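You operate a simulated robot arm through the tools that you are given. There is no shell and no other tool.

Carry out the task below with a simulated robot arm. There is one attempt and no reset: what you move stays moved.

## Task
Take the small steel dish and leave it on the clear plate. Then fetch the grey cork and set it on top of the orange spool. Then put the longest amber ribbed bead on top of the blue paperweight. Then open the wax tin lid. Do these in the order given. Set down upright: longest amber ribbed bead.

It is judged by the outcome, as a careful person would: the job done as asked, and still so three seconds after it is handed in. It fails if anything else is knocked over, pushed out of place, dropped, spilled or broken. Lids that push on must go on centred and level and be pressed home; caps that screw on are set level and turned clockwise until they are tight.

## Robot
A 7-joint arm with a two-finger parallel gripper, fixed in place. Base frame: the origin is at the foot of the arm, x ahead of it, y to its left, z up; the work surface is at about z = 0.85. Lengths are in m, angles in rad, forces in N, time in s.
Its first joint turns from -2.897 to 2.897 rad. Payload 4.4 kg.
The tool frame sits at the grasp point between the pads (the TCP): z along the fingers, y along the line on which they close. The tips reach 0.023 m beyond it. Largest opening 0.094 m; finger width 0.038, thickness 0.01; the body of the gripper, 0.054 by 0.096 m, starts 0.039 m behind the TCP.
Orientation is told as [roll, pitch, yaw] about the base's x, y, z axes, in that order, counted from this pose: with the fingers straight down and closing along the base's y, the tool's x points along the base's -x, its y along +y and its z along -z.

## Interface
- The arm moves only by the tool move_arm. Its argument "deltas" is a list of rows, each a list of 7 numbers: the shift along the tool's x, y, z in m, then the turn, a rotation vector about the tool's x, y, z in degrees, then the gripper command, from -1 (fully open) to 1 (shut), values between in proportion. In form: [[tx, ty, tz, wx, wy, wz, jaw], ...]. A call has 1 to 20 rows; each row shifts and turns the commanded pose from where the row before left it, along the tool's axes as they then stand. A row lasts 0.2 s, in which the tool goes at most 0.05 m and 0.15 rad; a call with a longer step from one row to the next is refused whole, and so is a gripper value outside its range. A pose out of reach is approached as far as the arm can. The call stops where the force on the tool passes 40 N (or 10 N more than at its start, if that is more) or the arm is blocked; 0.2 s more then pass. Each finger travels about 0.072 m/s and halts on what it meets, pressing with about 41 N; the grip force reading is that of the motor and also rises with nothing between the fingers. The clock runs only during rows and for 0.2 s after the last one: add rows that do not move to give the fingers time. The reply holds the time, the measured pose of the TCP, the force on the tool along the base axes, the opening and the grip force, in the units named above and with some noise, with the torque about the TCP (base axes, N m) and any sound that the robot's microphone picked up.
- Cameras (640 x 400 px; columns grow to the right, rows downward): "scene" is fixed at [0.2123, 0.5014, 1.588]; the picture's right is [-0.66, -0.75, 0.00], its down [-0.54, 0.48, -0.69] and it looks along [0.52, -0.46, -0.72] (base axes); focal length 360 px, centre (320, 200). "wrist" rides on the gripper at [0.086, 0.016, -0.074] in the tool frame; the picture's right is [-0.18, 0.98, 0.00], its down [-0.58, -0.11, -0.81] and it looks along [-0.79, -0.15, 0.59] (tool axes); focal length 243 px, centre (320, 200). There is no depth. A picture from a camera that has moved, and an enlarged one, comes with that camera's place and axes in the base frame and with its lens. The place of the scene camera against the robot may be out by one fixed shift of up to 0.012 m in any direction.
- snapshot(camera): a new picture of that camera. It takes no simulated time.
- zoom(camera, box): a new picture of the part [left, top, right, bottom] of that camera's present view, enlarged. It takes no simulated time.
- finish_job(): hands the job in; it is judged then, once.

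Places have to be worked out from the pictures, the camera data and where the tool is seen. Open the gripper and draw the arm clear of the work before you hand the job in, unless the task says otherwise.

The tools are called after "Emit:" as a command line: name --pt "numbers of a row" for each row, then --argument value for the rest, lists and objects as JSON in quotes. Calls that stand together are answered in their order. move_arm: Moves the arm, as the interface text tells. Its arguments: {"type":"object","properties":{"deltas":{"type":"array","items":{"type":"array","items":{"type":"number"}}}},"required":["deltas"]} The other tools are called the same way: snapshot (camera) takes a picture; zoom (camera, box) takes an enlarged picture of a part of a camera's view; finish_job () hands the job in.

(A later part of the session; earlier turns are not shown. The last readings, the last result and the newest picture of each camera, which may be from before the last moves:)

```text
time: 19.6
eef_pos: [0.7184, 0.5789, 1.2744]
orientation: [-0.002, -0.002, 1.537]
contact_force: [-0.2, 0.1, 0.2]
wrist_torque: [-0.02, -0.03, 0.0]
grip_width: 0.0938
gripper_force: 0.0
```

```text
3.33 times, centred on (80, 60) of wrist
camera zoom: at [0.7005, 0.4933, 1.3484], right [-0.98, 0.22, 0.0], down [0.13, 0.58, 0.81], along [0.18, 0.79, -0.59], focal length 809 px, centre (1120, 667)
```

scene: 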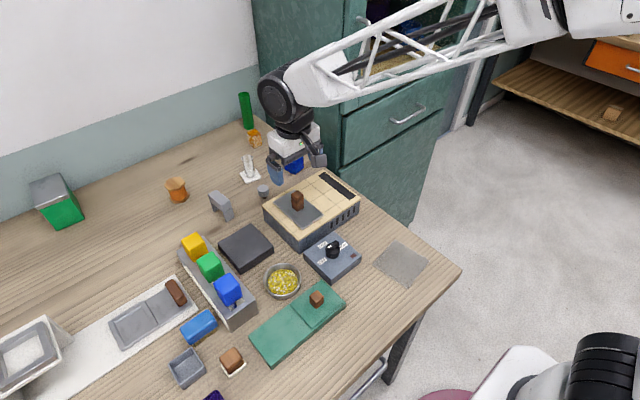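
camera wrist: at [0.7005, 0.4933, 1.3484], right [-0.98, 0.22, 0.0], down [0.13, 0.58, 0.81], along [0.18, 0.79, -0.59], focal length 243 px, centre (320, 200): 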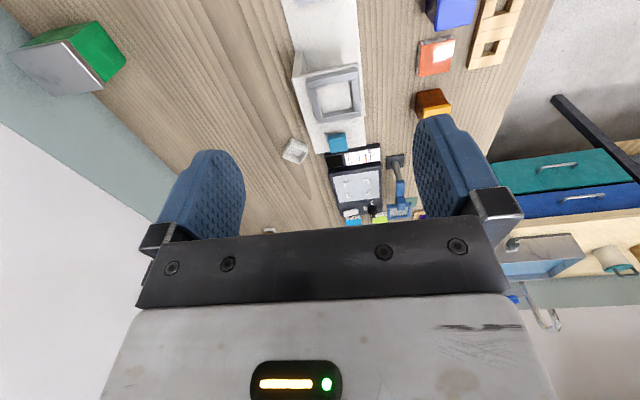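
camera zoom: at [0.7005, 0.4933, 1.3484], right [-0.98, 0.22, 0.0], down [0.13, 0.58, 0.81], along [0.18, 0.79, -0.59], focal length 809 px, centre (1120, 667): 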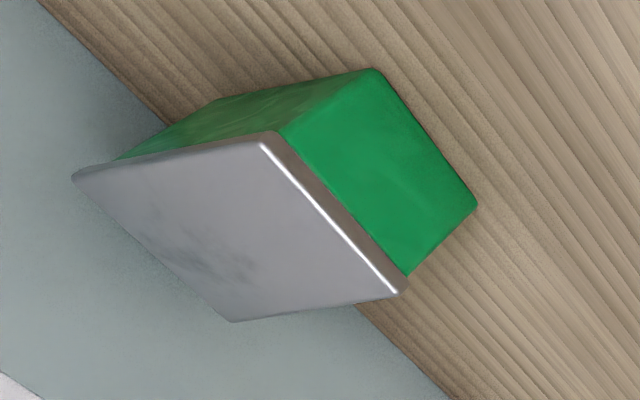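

No additional beads on the left. I'll go back to the far-right corner to look around the amber bead, tube and paperweight.

Emit:
move_arm --pt "0 0 0 0 0 8 -1" --pt "0 0 0 0 0 8 -1" --pt "0 0 0 0 0 8 -1" --pt "0 0 0 0 0 8 -1" --pt "0 0 0 0 0 8 -1" --pt "0 0 0 0 0 8 -1" --pt "0 0 0 0 0 8 -1" --pt "0 0 0 0 0 8 -1" --pt "0 0 0 0 0 8 -1" --pt "0 0 0 0 0 8 -1" --pt "0 0 0 0 0 8 -1"

Emit:
move_arm --pt "-0.0135 -0.0442 0 0 0 0 -1" --pt "-0.0135 -0.0442 0 0 0 0 -1" --pt "-0.0135 -0.0442 0 0 0 0 -1" --pt "-0.0135 -0.0442 0 0 0 0 -1" --pt "-0.0135 -0.0442 0 0 0 0 -1" --pt "-0.0135 -0.0442 0 0 0 0 -1" --pt "-0.0135 -0.0442 0 0 0 0 -1" --pt "-0.0135 -0.0442 0 0 0 0 -1" --pt "-0.0135 -0.0442 0 0 0 0 -1" --pt "-0.0135 -0.0442 0 0 0 0 -1" --pt "-0.0135 -0.0442 0 0 0 0 -1" --pt "-0.0135 -0.0442 0 0 0 0 -1" --pt "0 0 0.04 0 0 0 -1" --pt "0 0 0.04 0 0 0 -1" --pt "0 0 0.04 0 0 0 -1" --pt "0 0 0.04 0 0 0 -1"

Emit:
snapshot --camera "wrist"

Emit:
zoom --camera "wrist" --box '[220, 40, 430, 240]'

```text
time: 22.0
eef_pos: [0.7196, 0.579, 1.2727]
orientation: [0.0, 0.0, -0.001]
contact_force: [0.7, -0.6, -0.4]
wrist_torque: [0.0, 0.03, 0.0]
grip_width: 0.094
gripper_force: 0.0
```

```text
time: 25.4
eef_pos: [0.8812, 0.0478, 1.112]
orientation: [0.0, -0.003, 0.001]
contact_force: [0.3, 0.1, 0.5]
wrist_torque: [0.01, -0.01, 0.03]
grip_width: 0.0941
gripper_force: 0.0
```

```text
taken
camera wrist: at [0.7952, 0.0658, 1.1874], right [0.18, 0.98, 0.0], down [0.58, -0.11, 0.81], along [0.79, -0.15, -0.59], focal length 243 px, centre (320, 200)
```

wrist: 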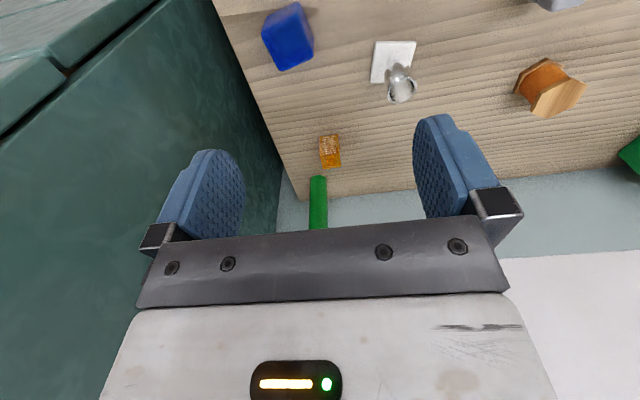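

```text
2.00 times, centred on (325, 140) of wrist
camera zoom: at [0.7952, 0.0658, 1.1874], right [0.18, 0.98, 0.0], down [0.58, -0.11, 0.81], along [0.79, -0.15, -0.59], focal length 485 px, centre (310, 320)
```

zoom: 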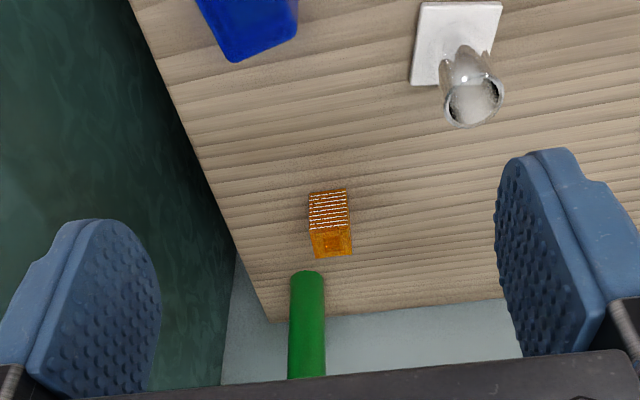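

Only one amber ribbed bead here, standing near (1.06, 0.03). I'll do one more survey of the far-left end of the table before committing, since "longest" implies others.

Emit:
move_arm --pt "0.02 0.02 -0.04 0 0 0 -1" --pt "0.02 0.02 -0.04 0 0 0 -1" --pt "0.02 0.02 -0.04 0 0 0 -1" --pt "0.02 0.02 -0.04 0 0 0 -1" --pt "0.03 0.039 0 0 0 0 -1" --pt "0.03 0.039 0 0 0 0 -1" --pt "0.03 0.039 0 0 0 0 -1" --pt "0.03 0.039 0 0 0 0 -1" --pt "0.03 0.039 0 0 0 0 -1" --pt "0.03 0.039 0 0 0 0 -1" --pt "0.03 0.039 0 0 0 0 -1" --pt "0.03 0.039 0 0 0 0 -1" --pt "0.03 0.039 0 0 0 0 -1" --pt "0.03 0.039 0 0 0 0 -1" --pt "0.03 0.039 0 0 0 0 -1" --pt "0.03 0.039 0 0 0 0 -1"

Emit:
move_arm --pt "0 0 0 0 0 -8 -1" --pt "0 0 0 0 0 -8 -1" --pt "0 0 0 0 0 -8 -1" --pt "0 0 0 0 0 -8 -1" --pt "0 0 0 0 0 -8 -1" --pt "0 0 0 0 0 -8 -1" --pt "0 0 0 0 0 -8 -1" --pt "0 0 0 0 0 -8 -1" --pt "0 0 0 0 0 -8 -1" --pt "-0.04 0 0 0 0 -8 -1" --pt "-0.04 0 0 0 0 -8 -1" --pt "-0.04 0 0 0 0 0 -1"

Emit:
snapshot --camera "wrist"

Emit:
zoom --camera "wrist" --box '[160, 20, 440, 240]'

```text
time: 28.8
eef_pos: [0.4416, 0.5981, 1.273]
orientation: [-0.001, 0.0, -0.001]
contact_force: [0.0, 0.0, -0.6]
wrist_torque: [-0.04, -0.07, 0.02]
grip_width: 0.0942
gripper_force: 0.2
```

```text
time: 31.4
eef_pos: [0.4631, 0.7139, 1.2725]
orientation: [0.0, 0.001, 1.537]
contact_force: [0.4, 0.6, 0.5]
wrist_torque: [-0.03, 0.0, 0.01]
grip_width: 0.0938
gripper_force: 0.1
```

```text
taken
camera wrist: at [0.4451, 0.6287, 1.3471], right [-0.98, 0.22, 0.0], down [0.13, 0.58, 0.81], along [0.18, 0.79, -0.59], focal length 243 px, centre (320, 200)
```

wrist: 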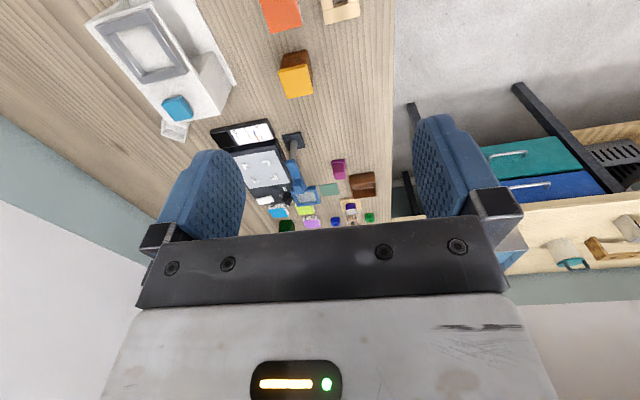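

```text
1.82 times, centred on (300, 130) of wrist
camera zoom: at [0.4451, 0.6287, 1.3471], right [-0.98, 0.22, 0.0], down [0.13, 0.58, 0.81], along [0.18, 0.79, -0.59], focal length 441 px, centre (356, 327)
```

zoom: 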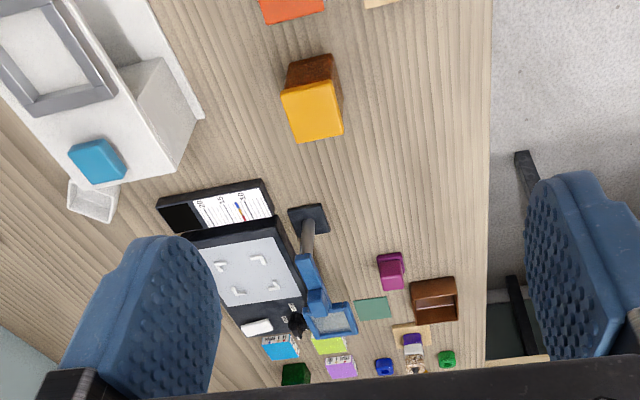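

Emit:
zoom --camera "wrist" --box '[255, 130, 395, 235]'

Emit:
zoom --camera "wrist" --box '[320, 180, 390, 235]'

```text
3.81 times, centred on (325, 182) of wrist
camera zoom: at [0.4451, 0.6287, 1.3471], right [-0.98, 0.22, 0.0], down [0.13, 0.58, 0.81], along [0.18, 0.79, -0.59], focal length 924 px, centre (301, 267)
```

zoom: 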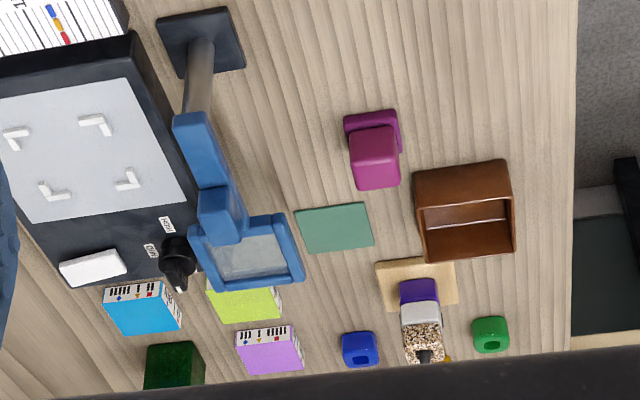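

```text
7.27 times, centred on (355, 208) of wrist
camera zoom: at [0.4451, 0.6287, 1.3471], right [-0.98, 0.22, 0.0], down [0.13, 0.58, 0.81], along [0.18, 0.79, -0.59], focal length 1764 px, centre (66, 146)
```

zoom: 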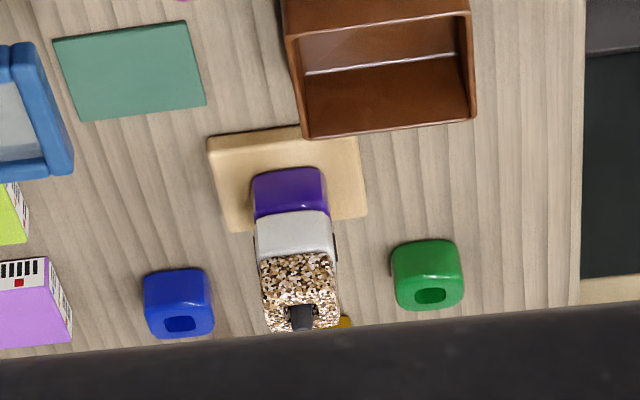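

A bead-stacking station is at the far left end (~1.5 m away, beyond reach). I'll tilt the camera up a little to see whether other amber beads lie there.

Emit:
move_arm --pt "0 0 0 0 -7 0 -1" --pt "0 0 0 0 -7 0 -1" --pt "0 0 0 0 -7 0 -1"

Emit:
snapshot --camera "wrist"

Emit:
zoom --camera "wrist" --box '[240, 100, 400, 230]'

```text
time: 32.2
eef_pos: [0.4624, 0.7144, 1.2714]
orientation: [-0.002, -0.367, 1.533]
contact_force: [-0.1, -0.4, -0.1]
wrist_torque: [0.01, -0.03, -0.01]
grip_width: 0.094
gripper_force: 0.1
```

```text
taken
camera wrist: at [0.4435, 0.608, 1.3105], right [-0.98, 0.21, 0.07], down [0.12, 0.25, 0.96], along [0.18, 0.95, -0.27], focal length 243 px, centre (320, 200)
```

wrist: 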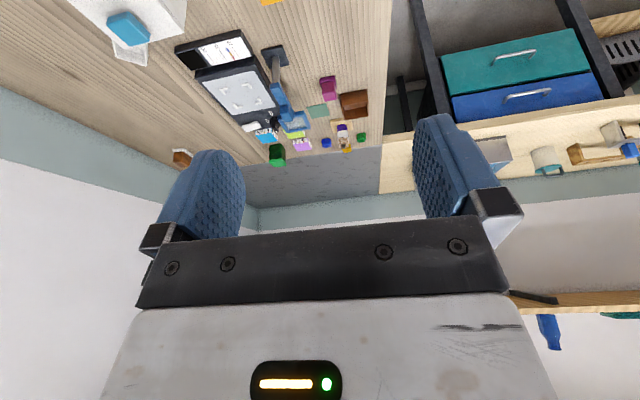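

```text
3.08 times, centred on (320, 165) of wrist
camera zoom: at [0.4435, 0.608, 1.3105], right [-0.98, 0.21, 0.07], down [0.12, 0.25, 0.96], along [0.18, 0.95, -0.27], focal length 746 px, centre (320, 308)
```

zoom: 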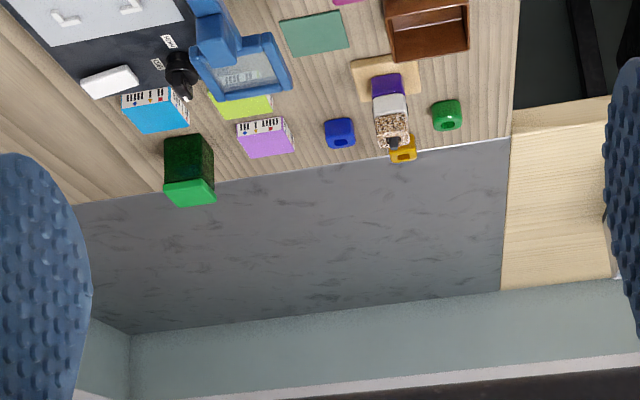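

The table ends there and no other amber ribbed bead is visible, so the one at (1.06, 0.03) is the one. Next I'll inspect the wax-tin candidates: the green box with brown knob, tiled box hatch, and sliding plates.

Emit:
move_arm --pt "0 0 0 0 7 0 -1" --pt "0 0 0 0 7 0 -1" --pt "0 0 0 0 7 0 -1" --pt "0 0 0 0 0 8 -1" --pt "0 0 0 0 0 8 -1" --pt "0 0 0 0 0 8 -1" --pt "0 0 0 0 0 8 -1" --pt "0 0 0 0 0 8 -1" --pt "0 0 0 0 0 8 -1" --pt "0 0 0 0 0 8 -1" --pt "0 0 0 0 0 8 -1" --pt "0 0 0 0 0 8 -1" --pt "0 0 0 0 0 8 -1" --pt "0 0 0 0 0 8 -1"

Emit:
move_arm --pt "0.013 -0.044 0.0 0 0 0 -1" --pt "0.013 -0.044 0.0 0 0 0 -1" --pt "0.013 -0.044 0.0 0 0 0 -1" --pt "0.013 -0.044 0.0 0 0 0 -1" --pt "0.013 -0.044 0.0 0 0 0 -1" --pt "0.013 -0.044 0.0 0 0 0 -1" --pt "0.013 -0.044 0.0 0 0 0 -1" --pt "0.013 -0.044 0.0 0 0 0 -1" --pt "0.013 -0.044 0.0 0 0 0 -1" --pt "0.013 -0.044 0.0 0 0 0 -1" --pt "0 0 0.04 0 0 0 -1" --pt "0 0 0.04 0 0 0 -1" --pt "0 0 0.04 0 0 0 -1" --pt "0 0 0.04 0 0 0 -1"

Emit:
snapshot --camera "wrist"

Emit:
zoom --camera "wrist" --box '[200, 0, 440, 220]'

```text
time: 35.2
eef_pos: [0.461, 0.7138, 1.2729]
orientation: [0.0, 0.001, -0.001]
contact_force: [0.1, 1.0, -0.1]
wrist_torque: [-0.01, 0.01, -0.04]
grip_width: 0.094
gripper_force: 0.1
```

```text
time: 38.2
eef_pos: [0.3307, 0.2744, 1.111]
orientation: [-0.001, 0.0, 0.0]
contact_force: [-0.3, 0.0, -0.7]
wrist_torque: [-0.03, -0.03, 0.01]
grip_width: 0.094
gripper_force: 0.1
```

```text
taken
camera wrist: at [0.2454, 0.2913, 1.1864], right [0.18, 0.98, 0.0], down [0.58, -0.11, 0.81], along [0.79, -0.15, -0.59], focal length 243 px, centre (320, 200)
```

wrist: 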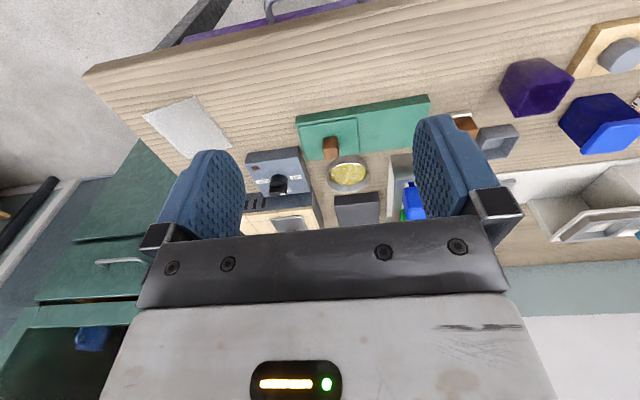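

```text
1.82 times, centred on (320, 110) of wrist
camera zoom: at [0.2454, 0.2913, 1.1864], right [0.18, 0.98, 0.0], down [0.58, -0.11, 0.81], along [0.79, -0.15, -0.59], focal length 441 px, centre (320, 364)
```

zoom: 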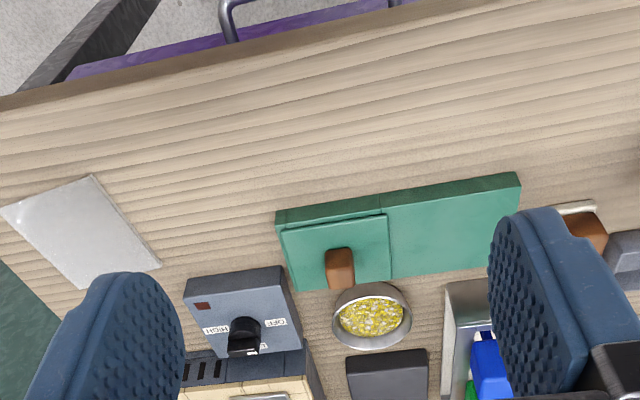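

Emit:
zoom --camera "wrist" --box '[280, 80, 440, 200]'

Emit:
zoom --camera "scene" --box '[245, 270, 355, 370]'

Emit:
zoom --camera "scene" --box '[255, 165, 365, 250]'

Emit:
zoom --camera "scene" --box '[100, 270, 210, 355]'

```text
3.33 times, centred on (360, 140) of wrist
camera zoom: at [0.2454, 0.2913, 1.1864], right [0.18, 0.98, 0.0], down [0.58, -0.11, 0.81], along [0.79, -0.15, -0.59], focal length 809 px, centre (187, 400)
```

zoom: 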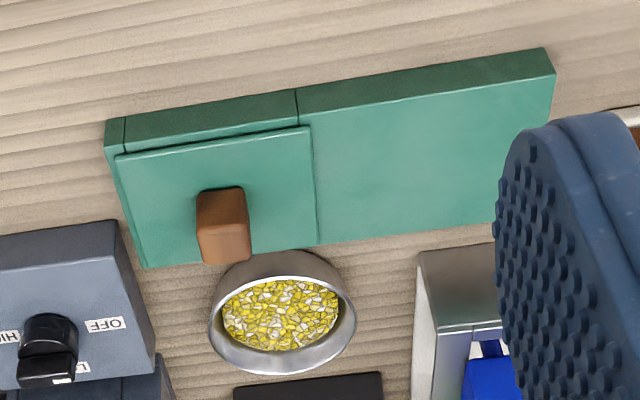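

```text
4.00 times, centred on (300, 320) of scene
camera zoom: at [0.2123, 0.5014, 1.588], right [-0.66, -0.75, 0.0], down [-0.54, 0.48, -0.69], along [0.52, -0.46, -0.72], focal length 1439 px, centre (400, -280)
```

zoom: 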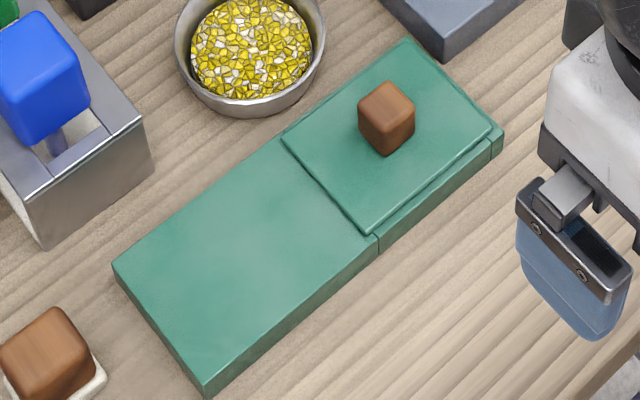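

```text
4.71 times, centred on (310, 208) of scene
camera zoom: at [0.2123, 0.5014, 1.588], right [-0.66, -0.75, 0.0], down [-0.54, 0.48, -0.69], along [0.52, -0.46, -0.72], focal length 1693 px, centre (367, 165)
```

zoom: 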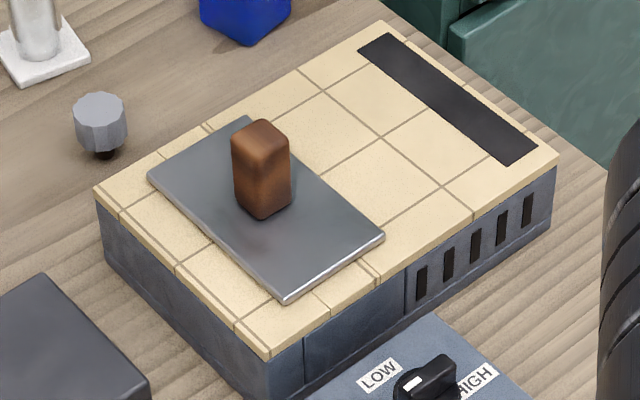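

```text
4.71 times, centred on (155, 312) of scene
camera zoom: at [0.2123, 0.5014, 1.588], right [-0.66, -0.75, 0.0], down [-0.54, 0.48, -0.69], along [0.52, -0.46, -0.72], focal length 1693 px, centre (1096, -329)
```

zoom: 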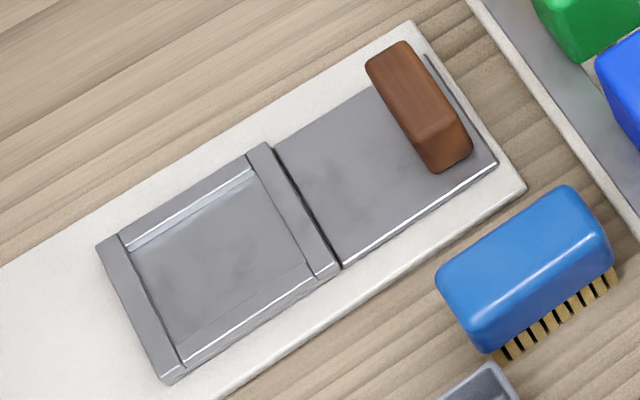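

Emit:
zoom --camera "scene" --box '[210, 215, 280, 280]'

Emit:
zoom --camera "scene" --box '[200, 180, 245, 225]'

Emit:
zoom --camera "scene" --box '[365, 230, 440, 295]'

Emit:
zoom --camera "scene" --box '[270, 140, 320, 180]'

Emit:
zoom --camera "scene" --box '[150, 165, 200, 210]'

Emit:
zoom --camera "scene" --box '[235, 120, 275, 155]'

Emit:
zoom --camera "scene" --box '[255, 255, 315, 310]'

```text
6.15 times, centred on (245, 248) of scene
camera zoom: at [0.2123, 0.5014, 1.588], right [-0.66, -0.75, 0.0], down [-0.54, 0.48, -0.69], along [0.52, -0.46, -0.72], focal length 2214 px, centre (782, -92)
```

zoom: 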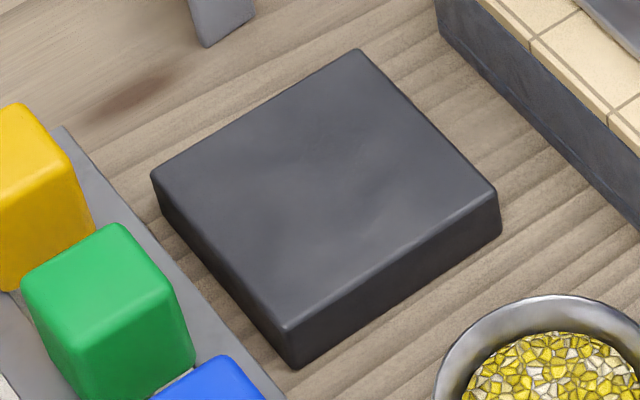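

```text
8.89 times, centred on (222, 202) of scene
camera zoom: at [0.2123, 0.5014, 1.588], right [-0.66, -0.75, 0.0], down [-0.54, 0.48, -0.69], along [0.52, -0.46, -0.72], focal length 3198 px, centre (1187, 178)
```

zoom: 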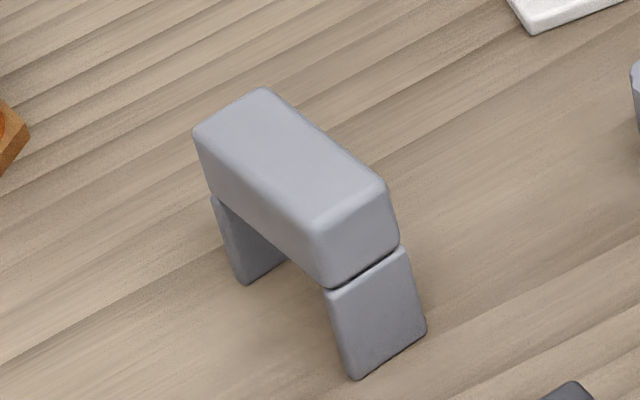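

```text
6.15 times, centred on (402, 262) of scene
camera zoom: at [0.2123, 0.5014, 1.588], right [-0.66, -0.75, 0.0], down [-0.54, 0.48, -0.69], along [0.52, -0.46, -0.72], focal length 2214 px, centre (-188, -185)
```

zoom: 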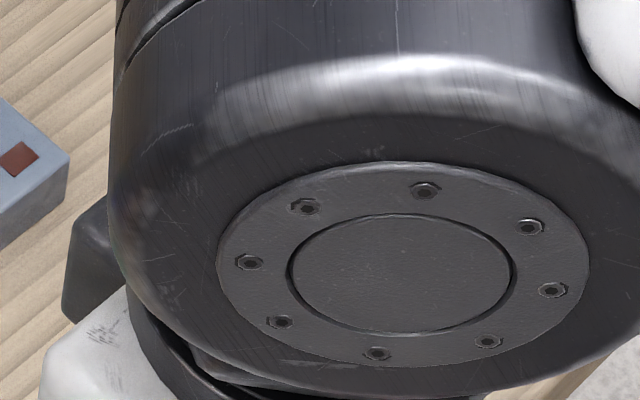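

```text
10.00 times, centred on (295, 160) of scene
camera zoom: at [0.2123, 0.5014, 1.588], right [-0.66, -0.75, 0.0], down [-0.54, 0.48, -0.69], along [0.52, -0.46, -0.72], focal length 3598 px, centre (570, 600)
```

zoom: 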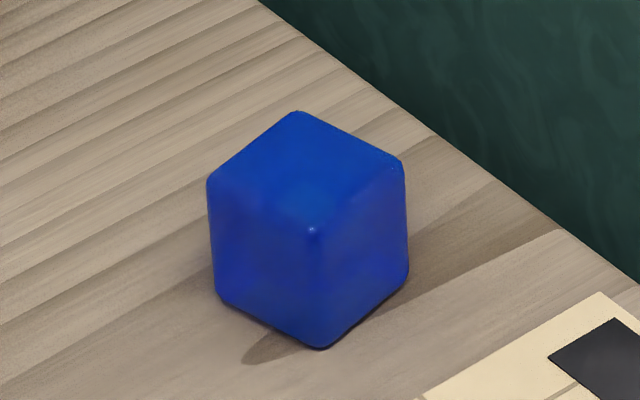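

```text
8.89 times, centred on (175, 188) of scene
camera zoom: at [0.2123, 0.5014, 1.588], right [-0.66, -0.75, 0.0], down [-0.54, 0.48, -0.69], along [0.52, -0.46, -0.72], focal length 3198 px, centre (1609, 311)
```

zoom: 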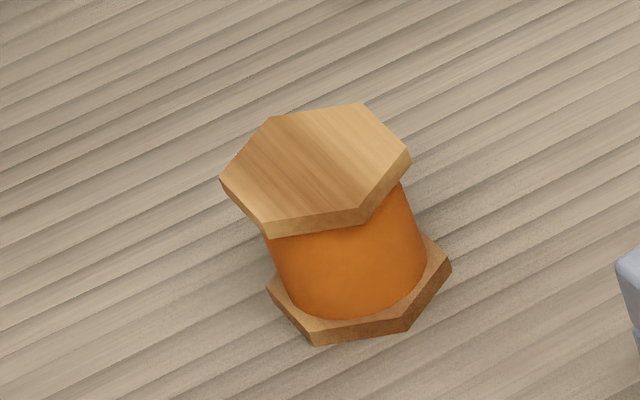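

```text
11.43 times, centred on (255, 138) of scene
camera zoom: at [0.2123, 0.5014, 1.588], right [-0.66, -0.75, 0.0], down [-0.54, 0.48, -0.69], along [0.52, -0.46, -0.72], focal length 4112 px, centre (1063, 914)
```

zoom: 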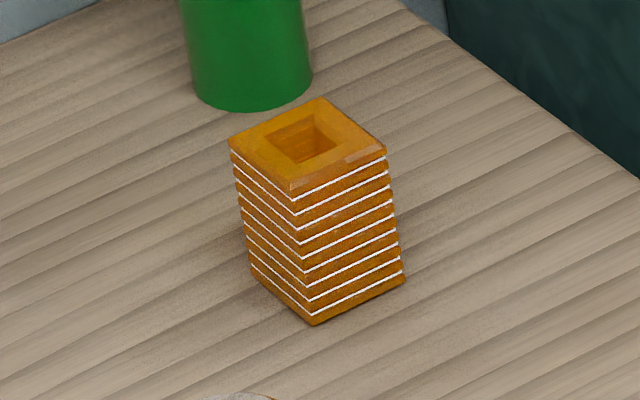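

```text
7.27 times, centred on (285, 282) of scene
camera zoom: at [0.2123, 0.5014, 1.588], right [-0.66, -0.75, 0.0], down [-0.54, 0.48, -0.69], along [0.52, -0.46, -0.72], focal length 2617 px, centre (574, -400)
```

zoom: 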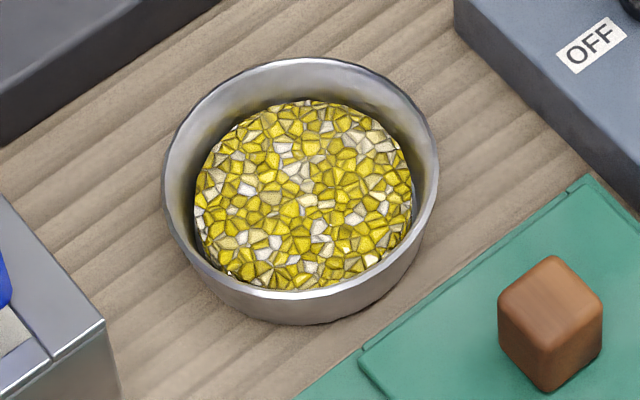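

My read so far: the round steel dish with granules (Ø≈0.085) is at about (0.597, 0.278), the clear plate is centred near (0.455, 0.022), and the green sliding-lid box looks like the wax tin. I'll turn the gripper about −41° so both fingers fit the gaps around the dish, then hover above it.

Emit:
move_arm --pt "0 0 0 0 0 8.2 -1" --pt "0 0 0 0 0 8.2 -1" --pt "0 0 0 0 0 8.2 -1" --pt "0 0 0 0 0 8.2 -1" --pt "0 0 0 0 0 8.2 -1" --pt "-0.033 0.0296 0.008 0 0 0 -1" --pt "-0.033 0.0296 0.008 0 0 0 -1" --pt "-0.033 0.0296 0.008 0 0 0 -1" --pt "-0.033 0.0296 0.008 0 0 0 -1" --pt "-0.033 0.0296 0.008 0 0 0 -1" --pt "-0.033 0.0296 0.008 0 0 0 -1" --pt "0 0 0 0 0 0 -1"

Emit:
snapshot --camera "wrist"

Emit:
snapshot --camera "scene"

```text
time: 40.8
eef_pos: [0.5982, 0.2781, 1.0651]
orientation: [-0.001, -0.001, -0.716]
contact_force: [-0.2, 0.5, 0.7]
wrist_torque: [-0.01, 0.01, -0.01]
grip_width: 0.094
gripper_force: 0.2
```

```text
taken
camera wrist: at [0.5454, 0.3475, 1.14], right [0.78, 0.62, 0.0], down [0.37, -0.46, 0.81], along [0.5, -0.63, -0.59], focal length 243 px, centre (320, 200)
```

wrist: 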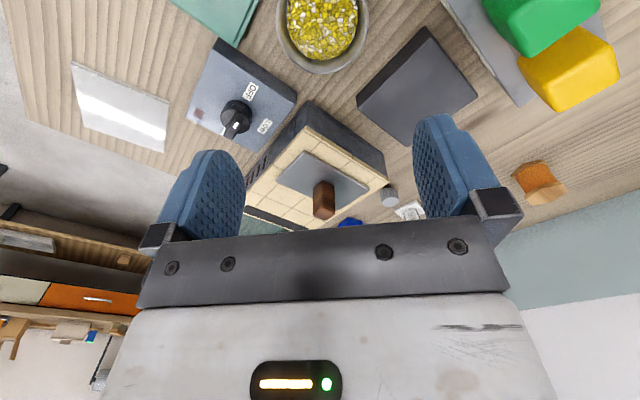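

```text
taken
```

scene: 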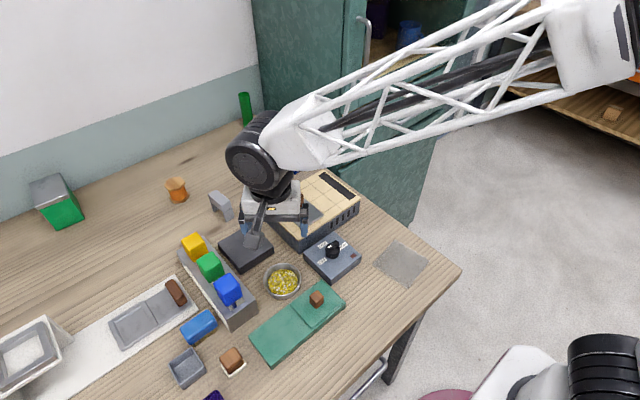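

The dish appears almost directly below the TCP (rim spans u≈276–369). I'll descend closer and refine.

Emit:
move_arm --pt "0 0.001 0.03 0 0 0 -1" --pt "0 0.0005 0.03 0 0 0 -1" --pt "0 0 0.03 0 0 0 -1" --pt "0 0 0 0 0 0 -1"

Emit:
snapshot --camera "wrist"

Emit:
zoom --camera "wrist" --box '[220, 0, 440, 160]'

Emit:
zoom --camera "scene" --box '[220, 180, 360, 310]'

```text
time: 41.8
eef_pos: [0.5993, 0.279, 0.9736]
orientation: [0.001, -0.001, -0.717]
contact_force: [-0.6, -0.6, -0.1]
wrist_torque: [-0.01, -0.02, 0.02]
grip_width: 0.0939
gripper_force: 0.0
```

```text
taken
camera wrist: at [0.5453, 0.3486, 1.049], right [0.78, 0.62, 0.0], down [0.37, -0.46, 0.81], along [0.5, -0.63, -0.59], focal length 243 px, centre (320, 200)
```

wrist: 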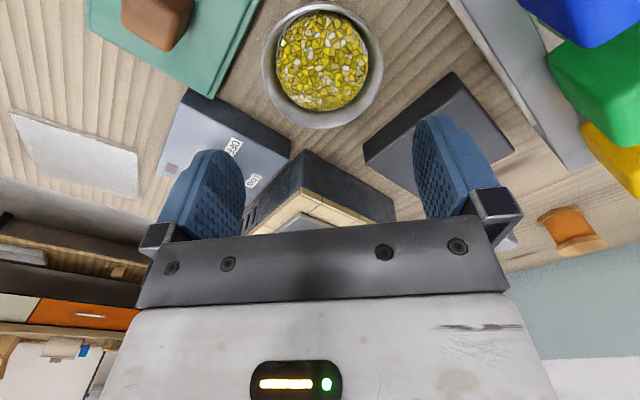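

```text
2.50 times, centred on (330, 80) of wrist
camera zoom: at [0.5453, 0.3486, 1.049], right [0.78, 0.62, 0.0], down [0.37, -0.46, 0.81], along [0.5, -0.63, -0.59], focal length 606 px, centre (295, 500)
```

zoom: 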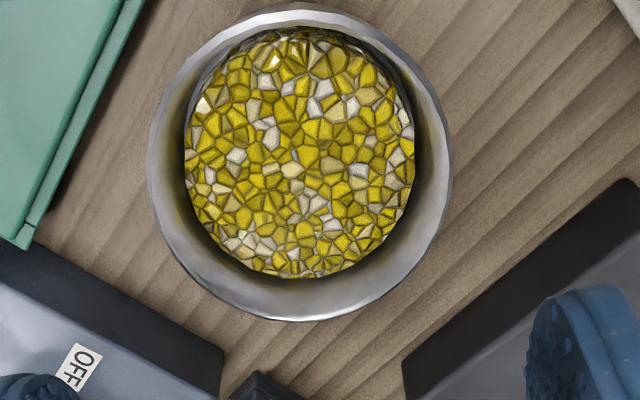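

```text
3.08 times, centred on (290, 245) of scene
camera zoom: at [0.2123, 0.5014, 1.588], right [-0.66, -0.75, 0.0], down [-0.54, 0.48, -0.69], along [0.52, -0.46, -0.72], focal length 1107 px, centre (412, 62)
```

zoom: 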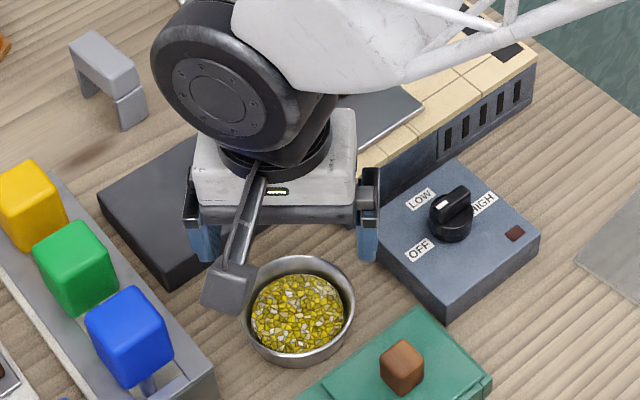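

Emit:
move_arm --pt "0 0.0016 0.02 0 0 0 -1" --pt "0 0 0.02 0 0 0 -1" --pt "0 0 0.02 0 0 0 -1" --pt "0 0 0 0 0 0 -1"

Emit:
snapshot --camera "wrist"

Emit:
zoom --camera "wrist" --box '[160, 0, 480, 200]'

Emit:
zoom --camera "scene" --box '[240, 230, 340, 310]'

```text
time: 42.8
eef_pos: [0.6007, 0.2823, 0.9146]
orientation: [0.001, 0.0, -0.715]
contact_force: [0.2, -0.4, -0.4]
wrist_torque: [0.0, 0.01, 0.02]
grip_width: 0.0941
gripper_force: 0.0
```

```text
taken
camera wrist: at [0.5469, 0.3503, 0.9899], right [0.78, 0.62, 0.0], down [0.37, -0.46, 0.81], along [0.5, -0.63, -0.59], focal length 243 px, centre (320, 200)
```

wrist: 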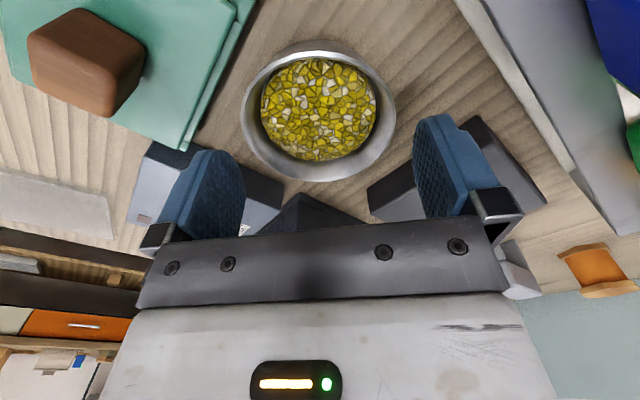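

```text
2.00 times, centred on (320, 100) of wrist
camera zoom: at [0.5469, 0.3503, 0.9899], right [0.78, 0.62, 0.0], down [0.37, -0.46, 0.81], along [0.5, -0.63, -0.59], focal length 485 px, centre (320, 400)
```

zoom: 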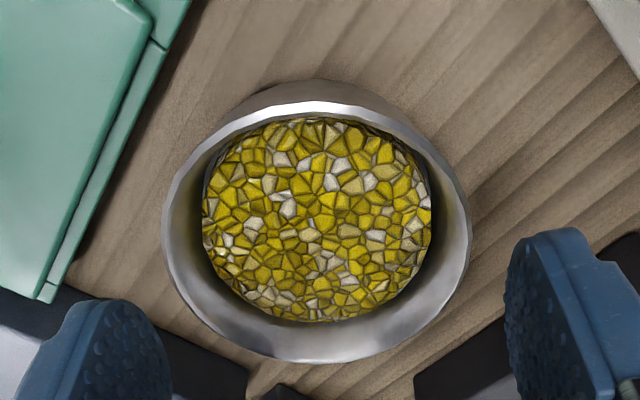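

```text
5.00 times, centred on (290, 270) of scene
camera zoom: at [0.2123, 0.5014, 1.588], right [-0.66, -0.75, 0.0], down [-0.54, 0.48, -0.69], along [0.52, -0.46, -0.72], focal length 1799 px, centre (470, -150)
```

zoom: 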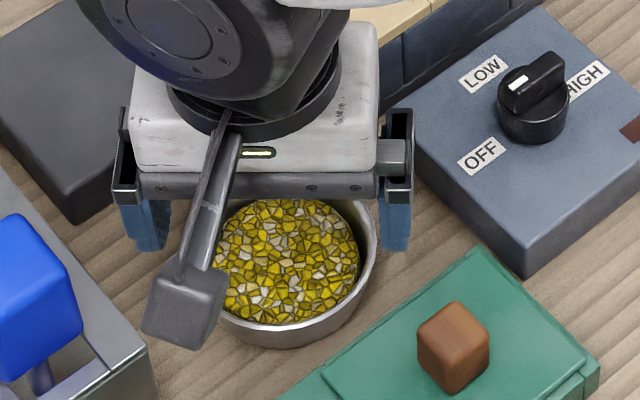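

Emit:
zoom --camera "scene" --box '[255, 255, 315, 300]'

Emit:
zoom --camera "wrist" --box '[220, 30, 420, 200]'

```text
8.89 times, centred on (285, 278) of scene
camera zoom: at [0.2123, 0.5014, 1.588], right [-0.66, -0.75, 0.0], down [-0.54, 0.48, -0.69], along [0.52, -0.46, -0.72], focal length 3198 px, centre (631, -489)
```

zoom: 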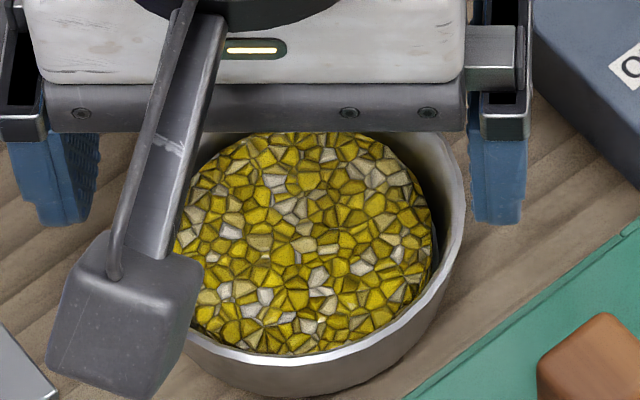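

```text
2.35 times, centred on (320, 115) of wrist
camera zoom: at [0.5469, 0.3503, 0.9899], right [0.78, 0.62, 0.0], down [0.37, -0.46, 0.81], along [0.5, -0.63, -0.59], focal length 571 px, centre (320, 400)
```

zoom: 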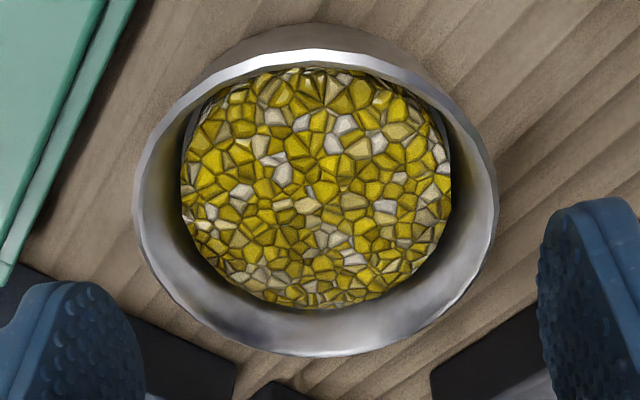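

The right finger has about 3 mm clearance and the left about 8 mm, so I'll shift about 1.5 mm along tool −y and descend slowly around the dish.

Emit:
move_arm --pt "0 -0.0015 0 0 0 0 -1" --pt "0 0 0.008 0 0 0 -1" --pt "0 0 0.008 0 0 0 -1" --pt "0 0 0.008 0 0 0 -1" --pt "0 0 0 0 0 0 -1"

Emit:
zoom --camera "wrist" --box '[200, 40, 440, 230]'

Emit:
zoom --camera "scene" --box '[250, 255, 320, 305]'

```text
time: 44.0
eef_pos: [0.5991, 0.2795, 0.8922]
orientation: [0.0, -0.001, -0.717]
contact_force: [-0.4, 0.4, 0.3]
wrist_torque: [0.0, 0.01, -0.01]
grip_width: 0.0942
gripper_force: 0.0
```

```text
2.11 times, centred on (320, 135) of wrist
camera zoom: at [0.5453, 0.3492, 0.9658], right [0.78, 0.62, 0.0], down [0.37, -0.46, 0.81], along [0.5, -0.63, -0.59], focal length 511 px, centre (320, 337)
```

zoom: 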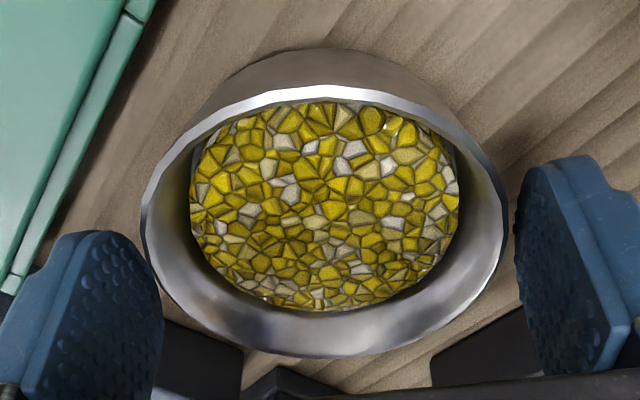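

```text
8.00 times, centred on (285, 280) of scene
camera zoom: at [0.2123, 0.5014, 1.588], right [-0.66, -0.75, 0.0], down [-0.54, 0.48, -0.69], along [0.52, -0.46, -0.72], focal length 2878 px, centre (600, -440)
```

zoom: 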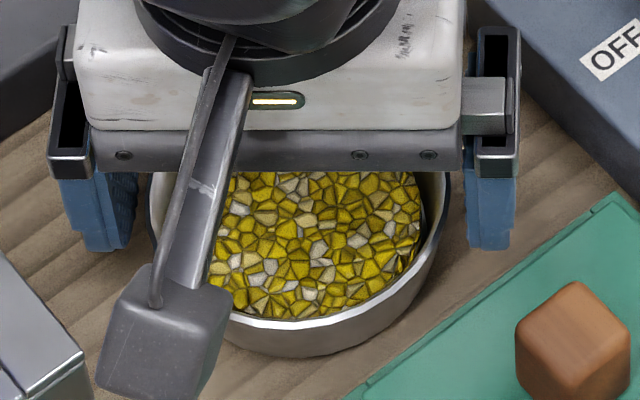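

From both views the dish sits roughly centred between the fingers, with the tips already below the rim. I'll lower another 12 mm and close gently.

Emit:
move_arm --pt "0 -0.0006 0.006 0 0 0 -1" --pt "0 0 0.006 0 0 0 -1" --pt "0 0 0 0 0 0 -1"

Emit:
move_arm --pt "0 0 0 0 0 0 -0.9" --pt "0 0 0 0 0 0 -0.85" --pt "0 0 0 0 0 0 -0.8" --pt "0 0 0 0 0 0 -0.75" --pt "0 0 0 0 0 0 -0.7"

Emit:
zoom --camera "wrist" --box '[160, 20, 480, 230]'

Emit:
zoom --camera "scene" --box '[240, 250, 330, 310]'

```text
time: 44.8
eef_pos: [0.5975, 0.2799, 0.8792]
orientation: [0.0, 0.0, -0.715]
contact_force: [-0.8, 0.3, -0.2]
wrist_torque: [0.0, 0.0, 0.01]
grip_width: 0.094
gripper_force: 0.0
```

```text
time: 46.0
eef_pos: [0.5983, 0.2799, 0.88]
orientation: [0.0, 0.0, -0.716]
contact_force: [0.7, -0.7, 1.2]
wrist_torque: [0.02, -0.03, 0.05]
grip_width: 0.0846
gripper_force: 40.7
```

```text
1.90 times, centred on (320, 125) of wrist
camera zoom: at [0.5448, 0.3487, 0.9539], right [0.78, 0.62, 0.0], down [0.37, -0.46, 0.81], along [0.5, -0.63, -0.59], focal length 462 px, centre (320, 343)
```

zoom: 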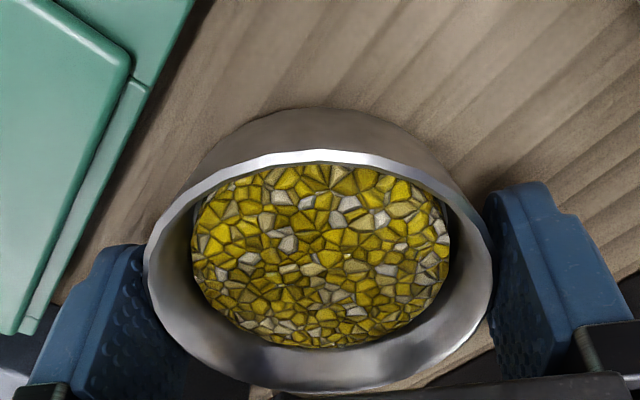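

```text
6.67 times, centred on (285, 280) of scene
camera zoom: at [0.2123, 0.5014, 1.588], right [-0.66, -0.75, 0.0], down [-0.54, 0.48, -0.69], along [0.52, -0.46, -0.72], focal length 2399 px, centre (553, -333)
```

zoom: 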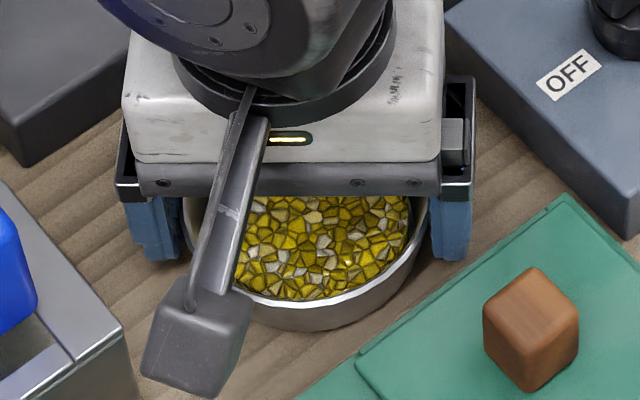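

Gripped: width 0.0846 equals the dish diameter. I'll lift it slowly and level.

Emit:
move_arm --pt "0 0 -0.004 0 0 0 -0.6" --pt "0 0 -0.006 0 0 0 -0.6" --pt "0 0 -0.01 0 0 0 -0.6" --pt "0 0 -0.015 0 0 0 -0.6" --pt "0 0 -0.02 0 0 0 -0.6" --pt "0 0 -0.02 0 0 0 -0.6" --pt "0 0 -0.02 0 0 0 -0.6" --pt "0 0 -0.02 0 0 0 -0.6" --pt "0 0 -0.01 0 0 0 -0.6"

Emit:
snapshot --camera "wrist"

Emit:
snapshot --camera "scene"

```text
time: 48.0
eef_pos: [0.5982, 0.2785, 1.0049]
orientation: [-0.002, -0.001, -0.715]
contact_force: [0.4, -0.8, -0.7]
wrist_torque: [0.01, 0.05, 0.0]
grip_width: 0.0754
gripper_force: 0.0
```

```text
taken
camera wrist: at [0.5448, 0.3484, 1.0791], right [0.78, 0.62, 0.0], down [0.37, -0.46, 0.81], along [0.5, -0.63, -0.59], focal length 243 px, centre (320, 200)
```

wrist: 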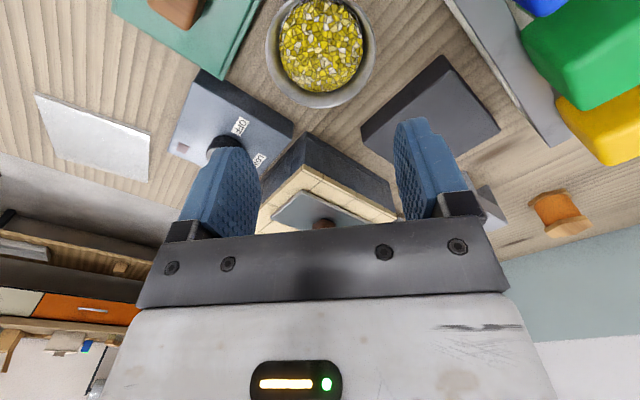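

```text
taken
```

scene: 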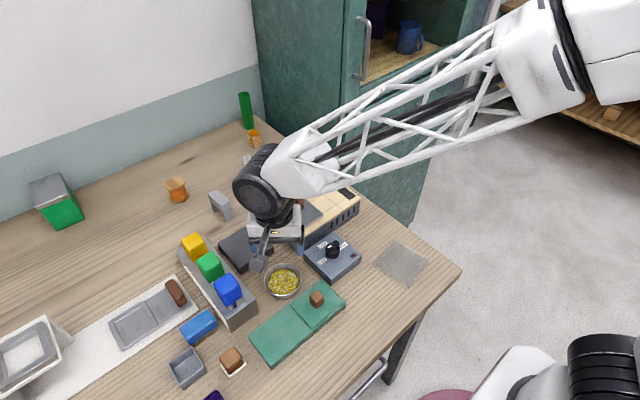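

The fingers slid up off the flared rim (grip width fell to the commanded value) and the dish stayed on the table. I'll check its condition closely.

Emit:
zoom --camera "scene" --box '[245, 250, 325, 310]'

Emit:
zoom --camera "wrist" --box '[240, 0, 400, 120]'

```text
6.67 times, centred on (285, 280) of scene
camera zoom: at [0.2123, 0.5014, 1.588], right [-0.66, -0.75, 0.0], down [-0.54, 0.48, -0.69], along [0.52, -0.46, -0.72], focal length 2399 px, centre (553, -333)
```

zoom: 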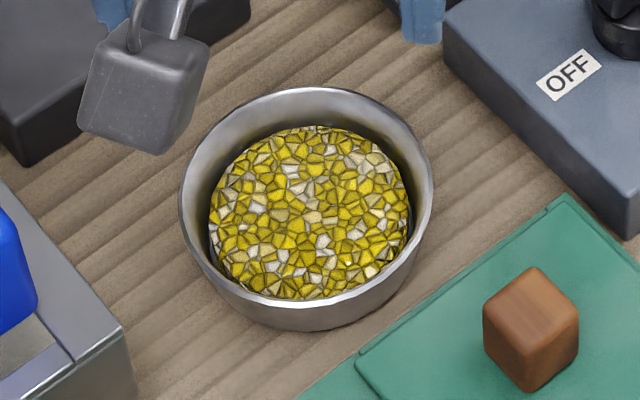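

```text
3.33 times, centred on (320, 60) of wrist
camera zoom: at [0.5448, 0.3484, 1.0791], right [0.78, 0.62, 0.0], down [0.37, -0.46, 0.81], along [0.5, -0.63, -0.59], focal length 809 px, centre (320, 667)
```

zoom: 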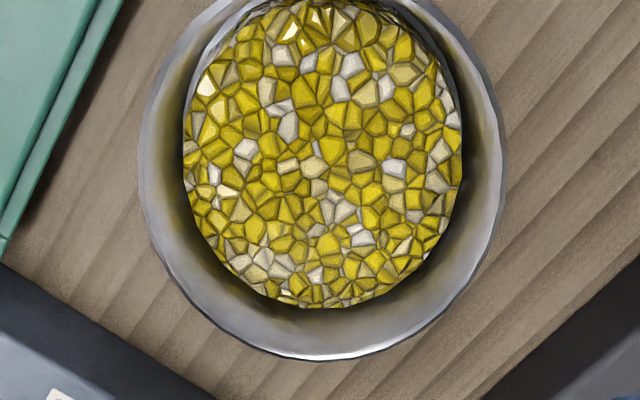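

The dish is undisturbed. I'll retry: reopen, descend a bit lower, close with full command, and lift in tiny steps while watching the force.

Emit:
move_arm --pt "0 0 0 0 0 0 -1" --pt "0 0 0 0 0 0 -1" --pt "0 0 0.03 0 0 0 -1" --pt "0 0 0.03 0 0 0 -1" --pt "0 0 0.02 0 0 0 -1" --pt "0 0 0.015 0 0 0 -1" --pt "0 0 0.01 0 0 0 -1" --pt "0 0 0.01 0 0 0 -1" --pt "0 0 0.008 0 0 0 -1" --pt "0 0 0.005 0 0 0 -1" --pt "0 0 0 0 0 0 -1"

Emit:
move_arm --pt "0 0 0 0 0 0 -0.8" --pt "0 0 0 0 0 0 -0.5" --pt "0 0 0 0 0 0 0" --pt "0 0 0 0 0 0 0.5" --pt "0 0 0 0 0 0 1" --pt "0 0 0 0 0 0 1"

Emit:
move_arm --pt "0 0 -0.002 0 0 0 1"

Emit:
zoom --camera "scene" --box '[245, 250, 325, 310]'

```text
time: 50.4
eef_pos: [0.5985, 0.2796, 0.8759]
orientation: [0.0, -0.001, -0.715]
contact_force: [0.5, -0.2, 0.7]
wrist_torque: [-0.01, 0.01, 0.01]
grip_width: 0.0939
gripper_force: 0.1
```

```text
time: 51.8
eef_pos: [0.5973, 0.2788, 0.8761]
orientation: [-0.001, 0.001, -0.715]
contact_force: [0.8, 0.1, 0.7]
wrist_torque: [0.02, 0.03, 0.0]
grip_width: 0.0847
gripper_force: 41.1
```

```text
time: 52.2
eef_pos: [0.5982, 0.2794, 0.8781]
orientation: [0.001, -0.001, -0.716]
contact_force: [-0.5, 0.1, 0.2]
wrist_torque: [-0.02, -0.03, 0.01]
grip_width: 0.0845
gripper_force: 41.7
```

```text
6.67 times, centred on (285, 280) of scene
camera zoom: at [0.2123, 0.5014, 1.588], right [-0.66, -0.75, 0.0], down [-0.54, 0.48, -0.69], along [0.52, -0.46, -0.72], focal length 2399 px, centre (553, -333)
```

zoom: 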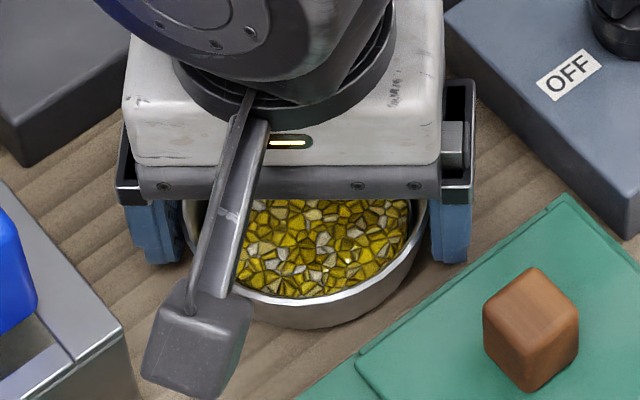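

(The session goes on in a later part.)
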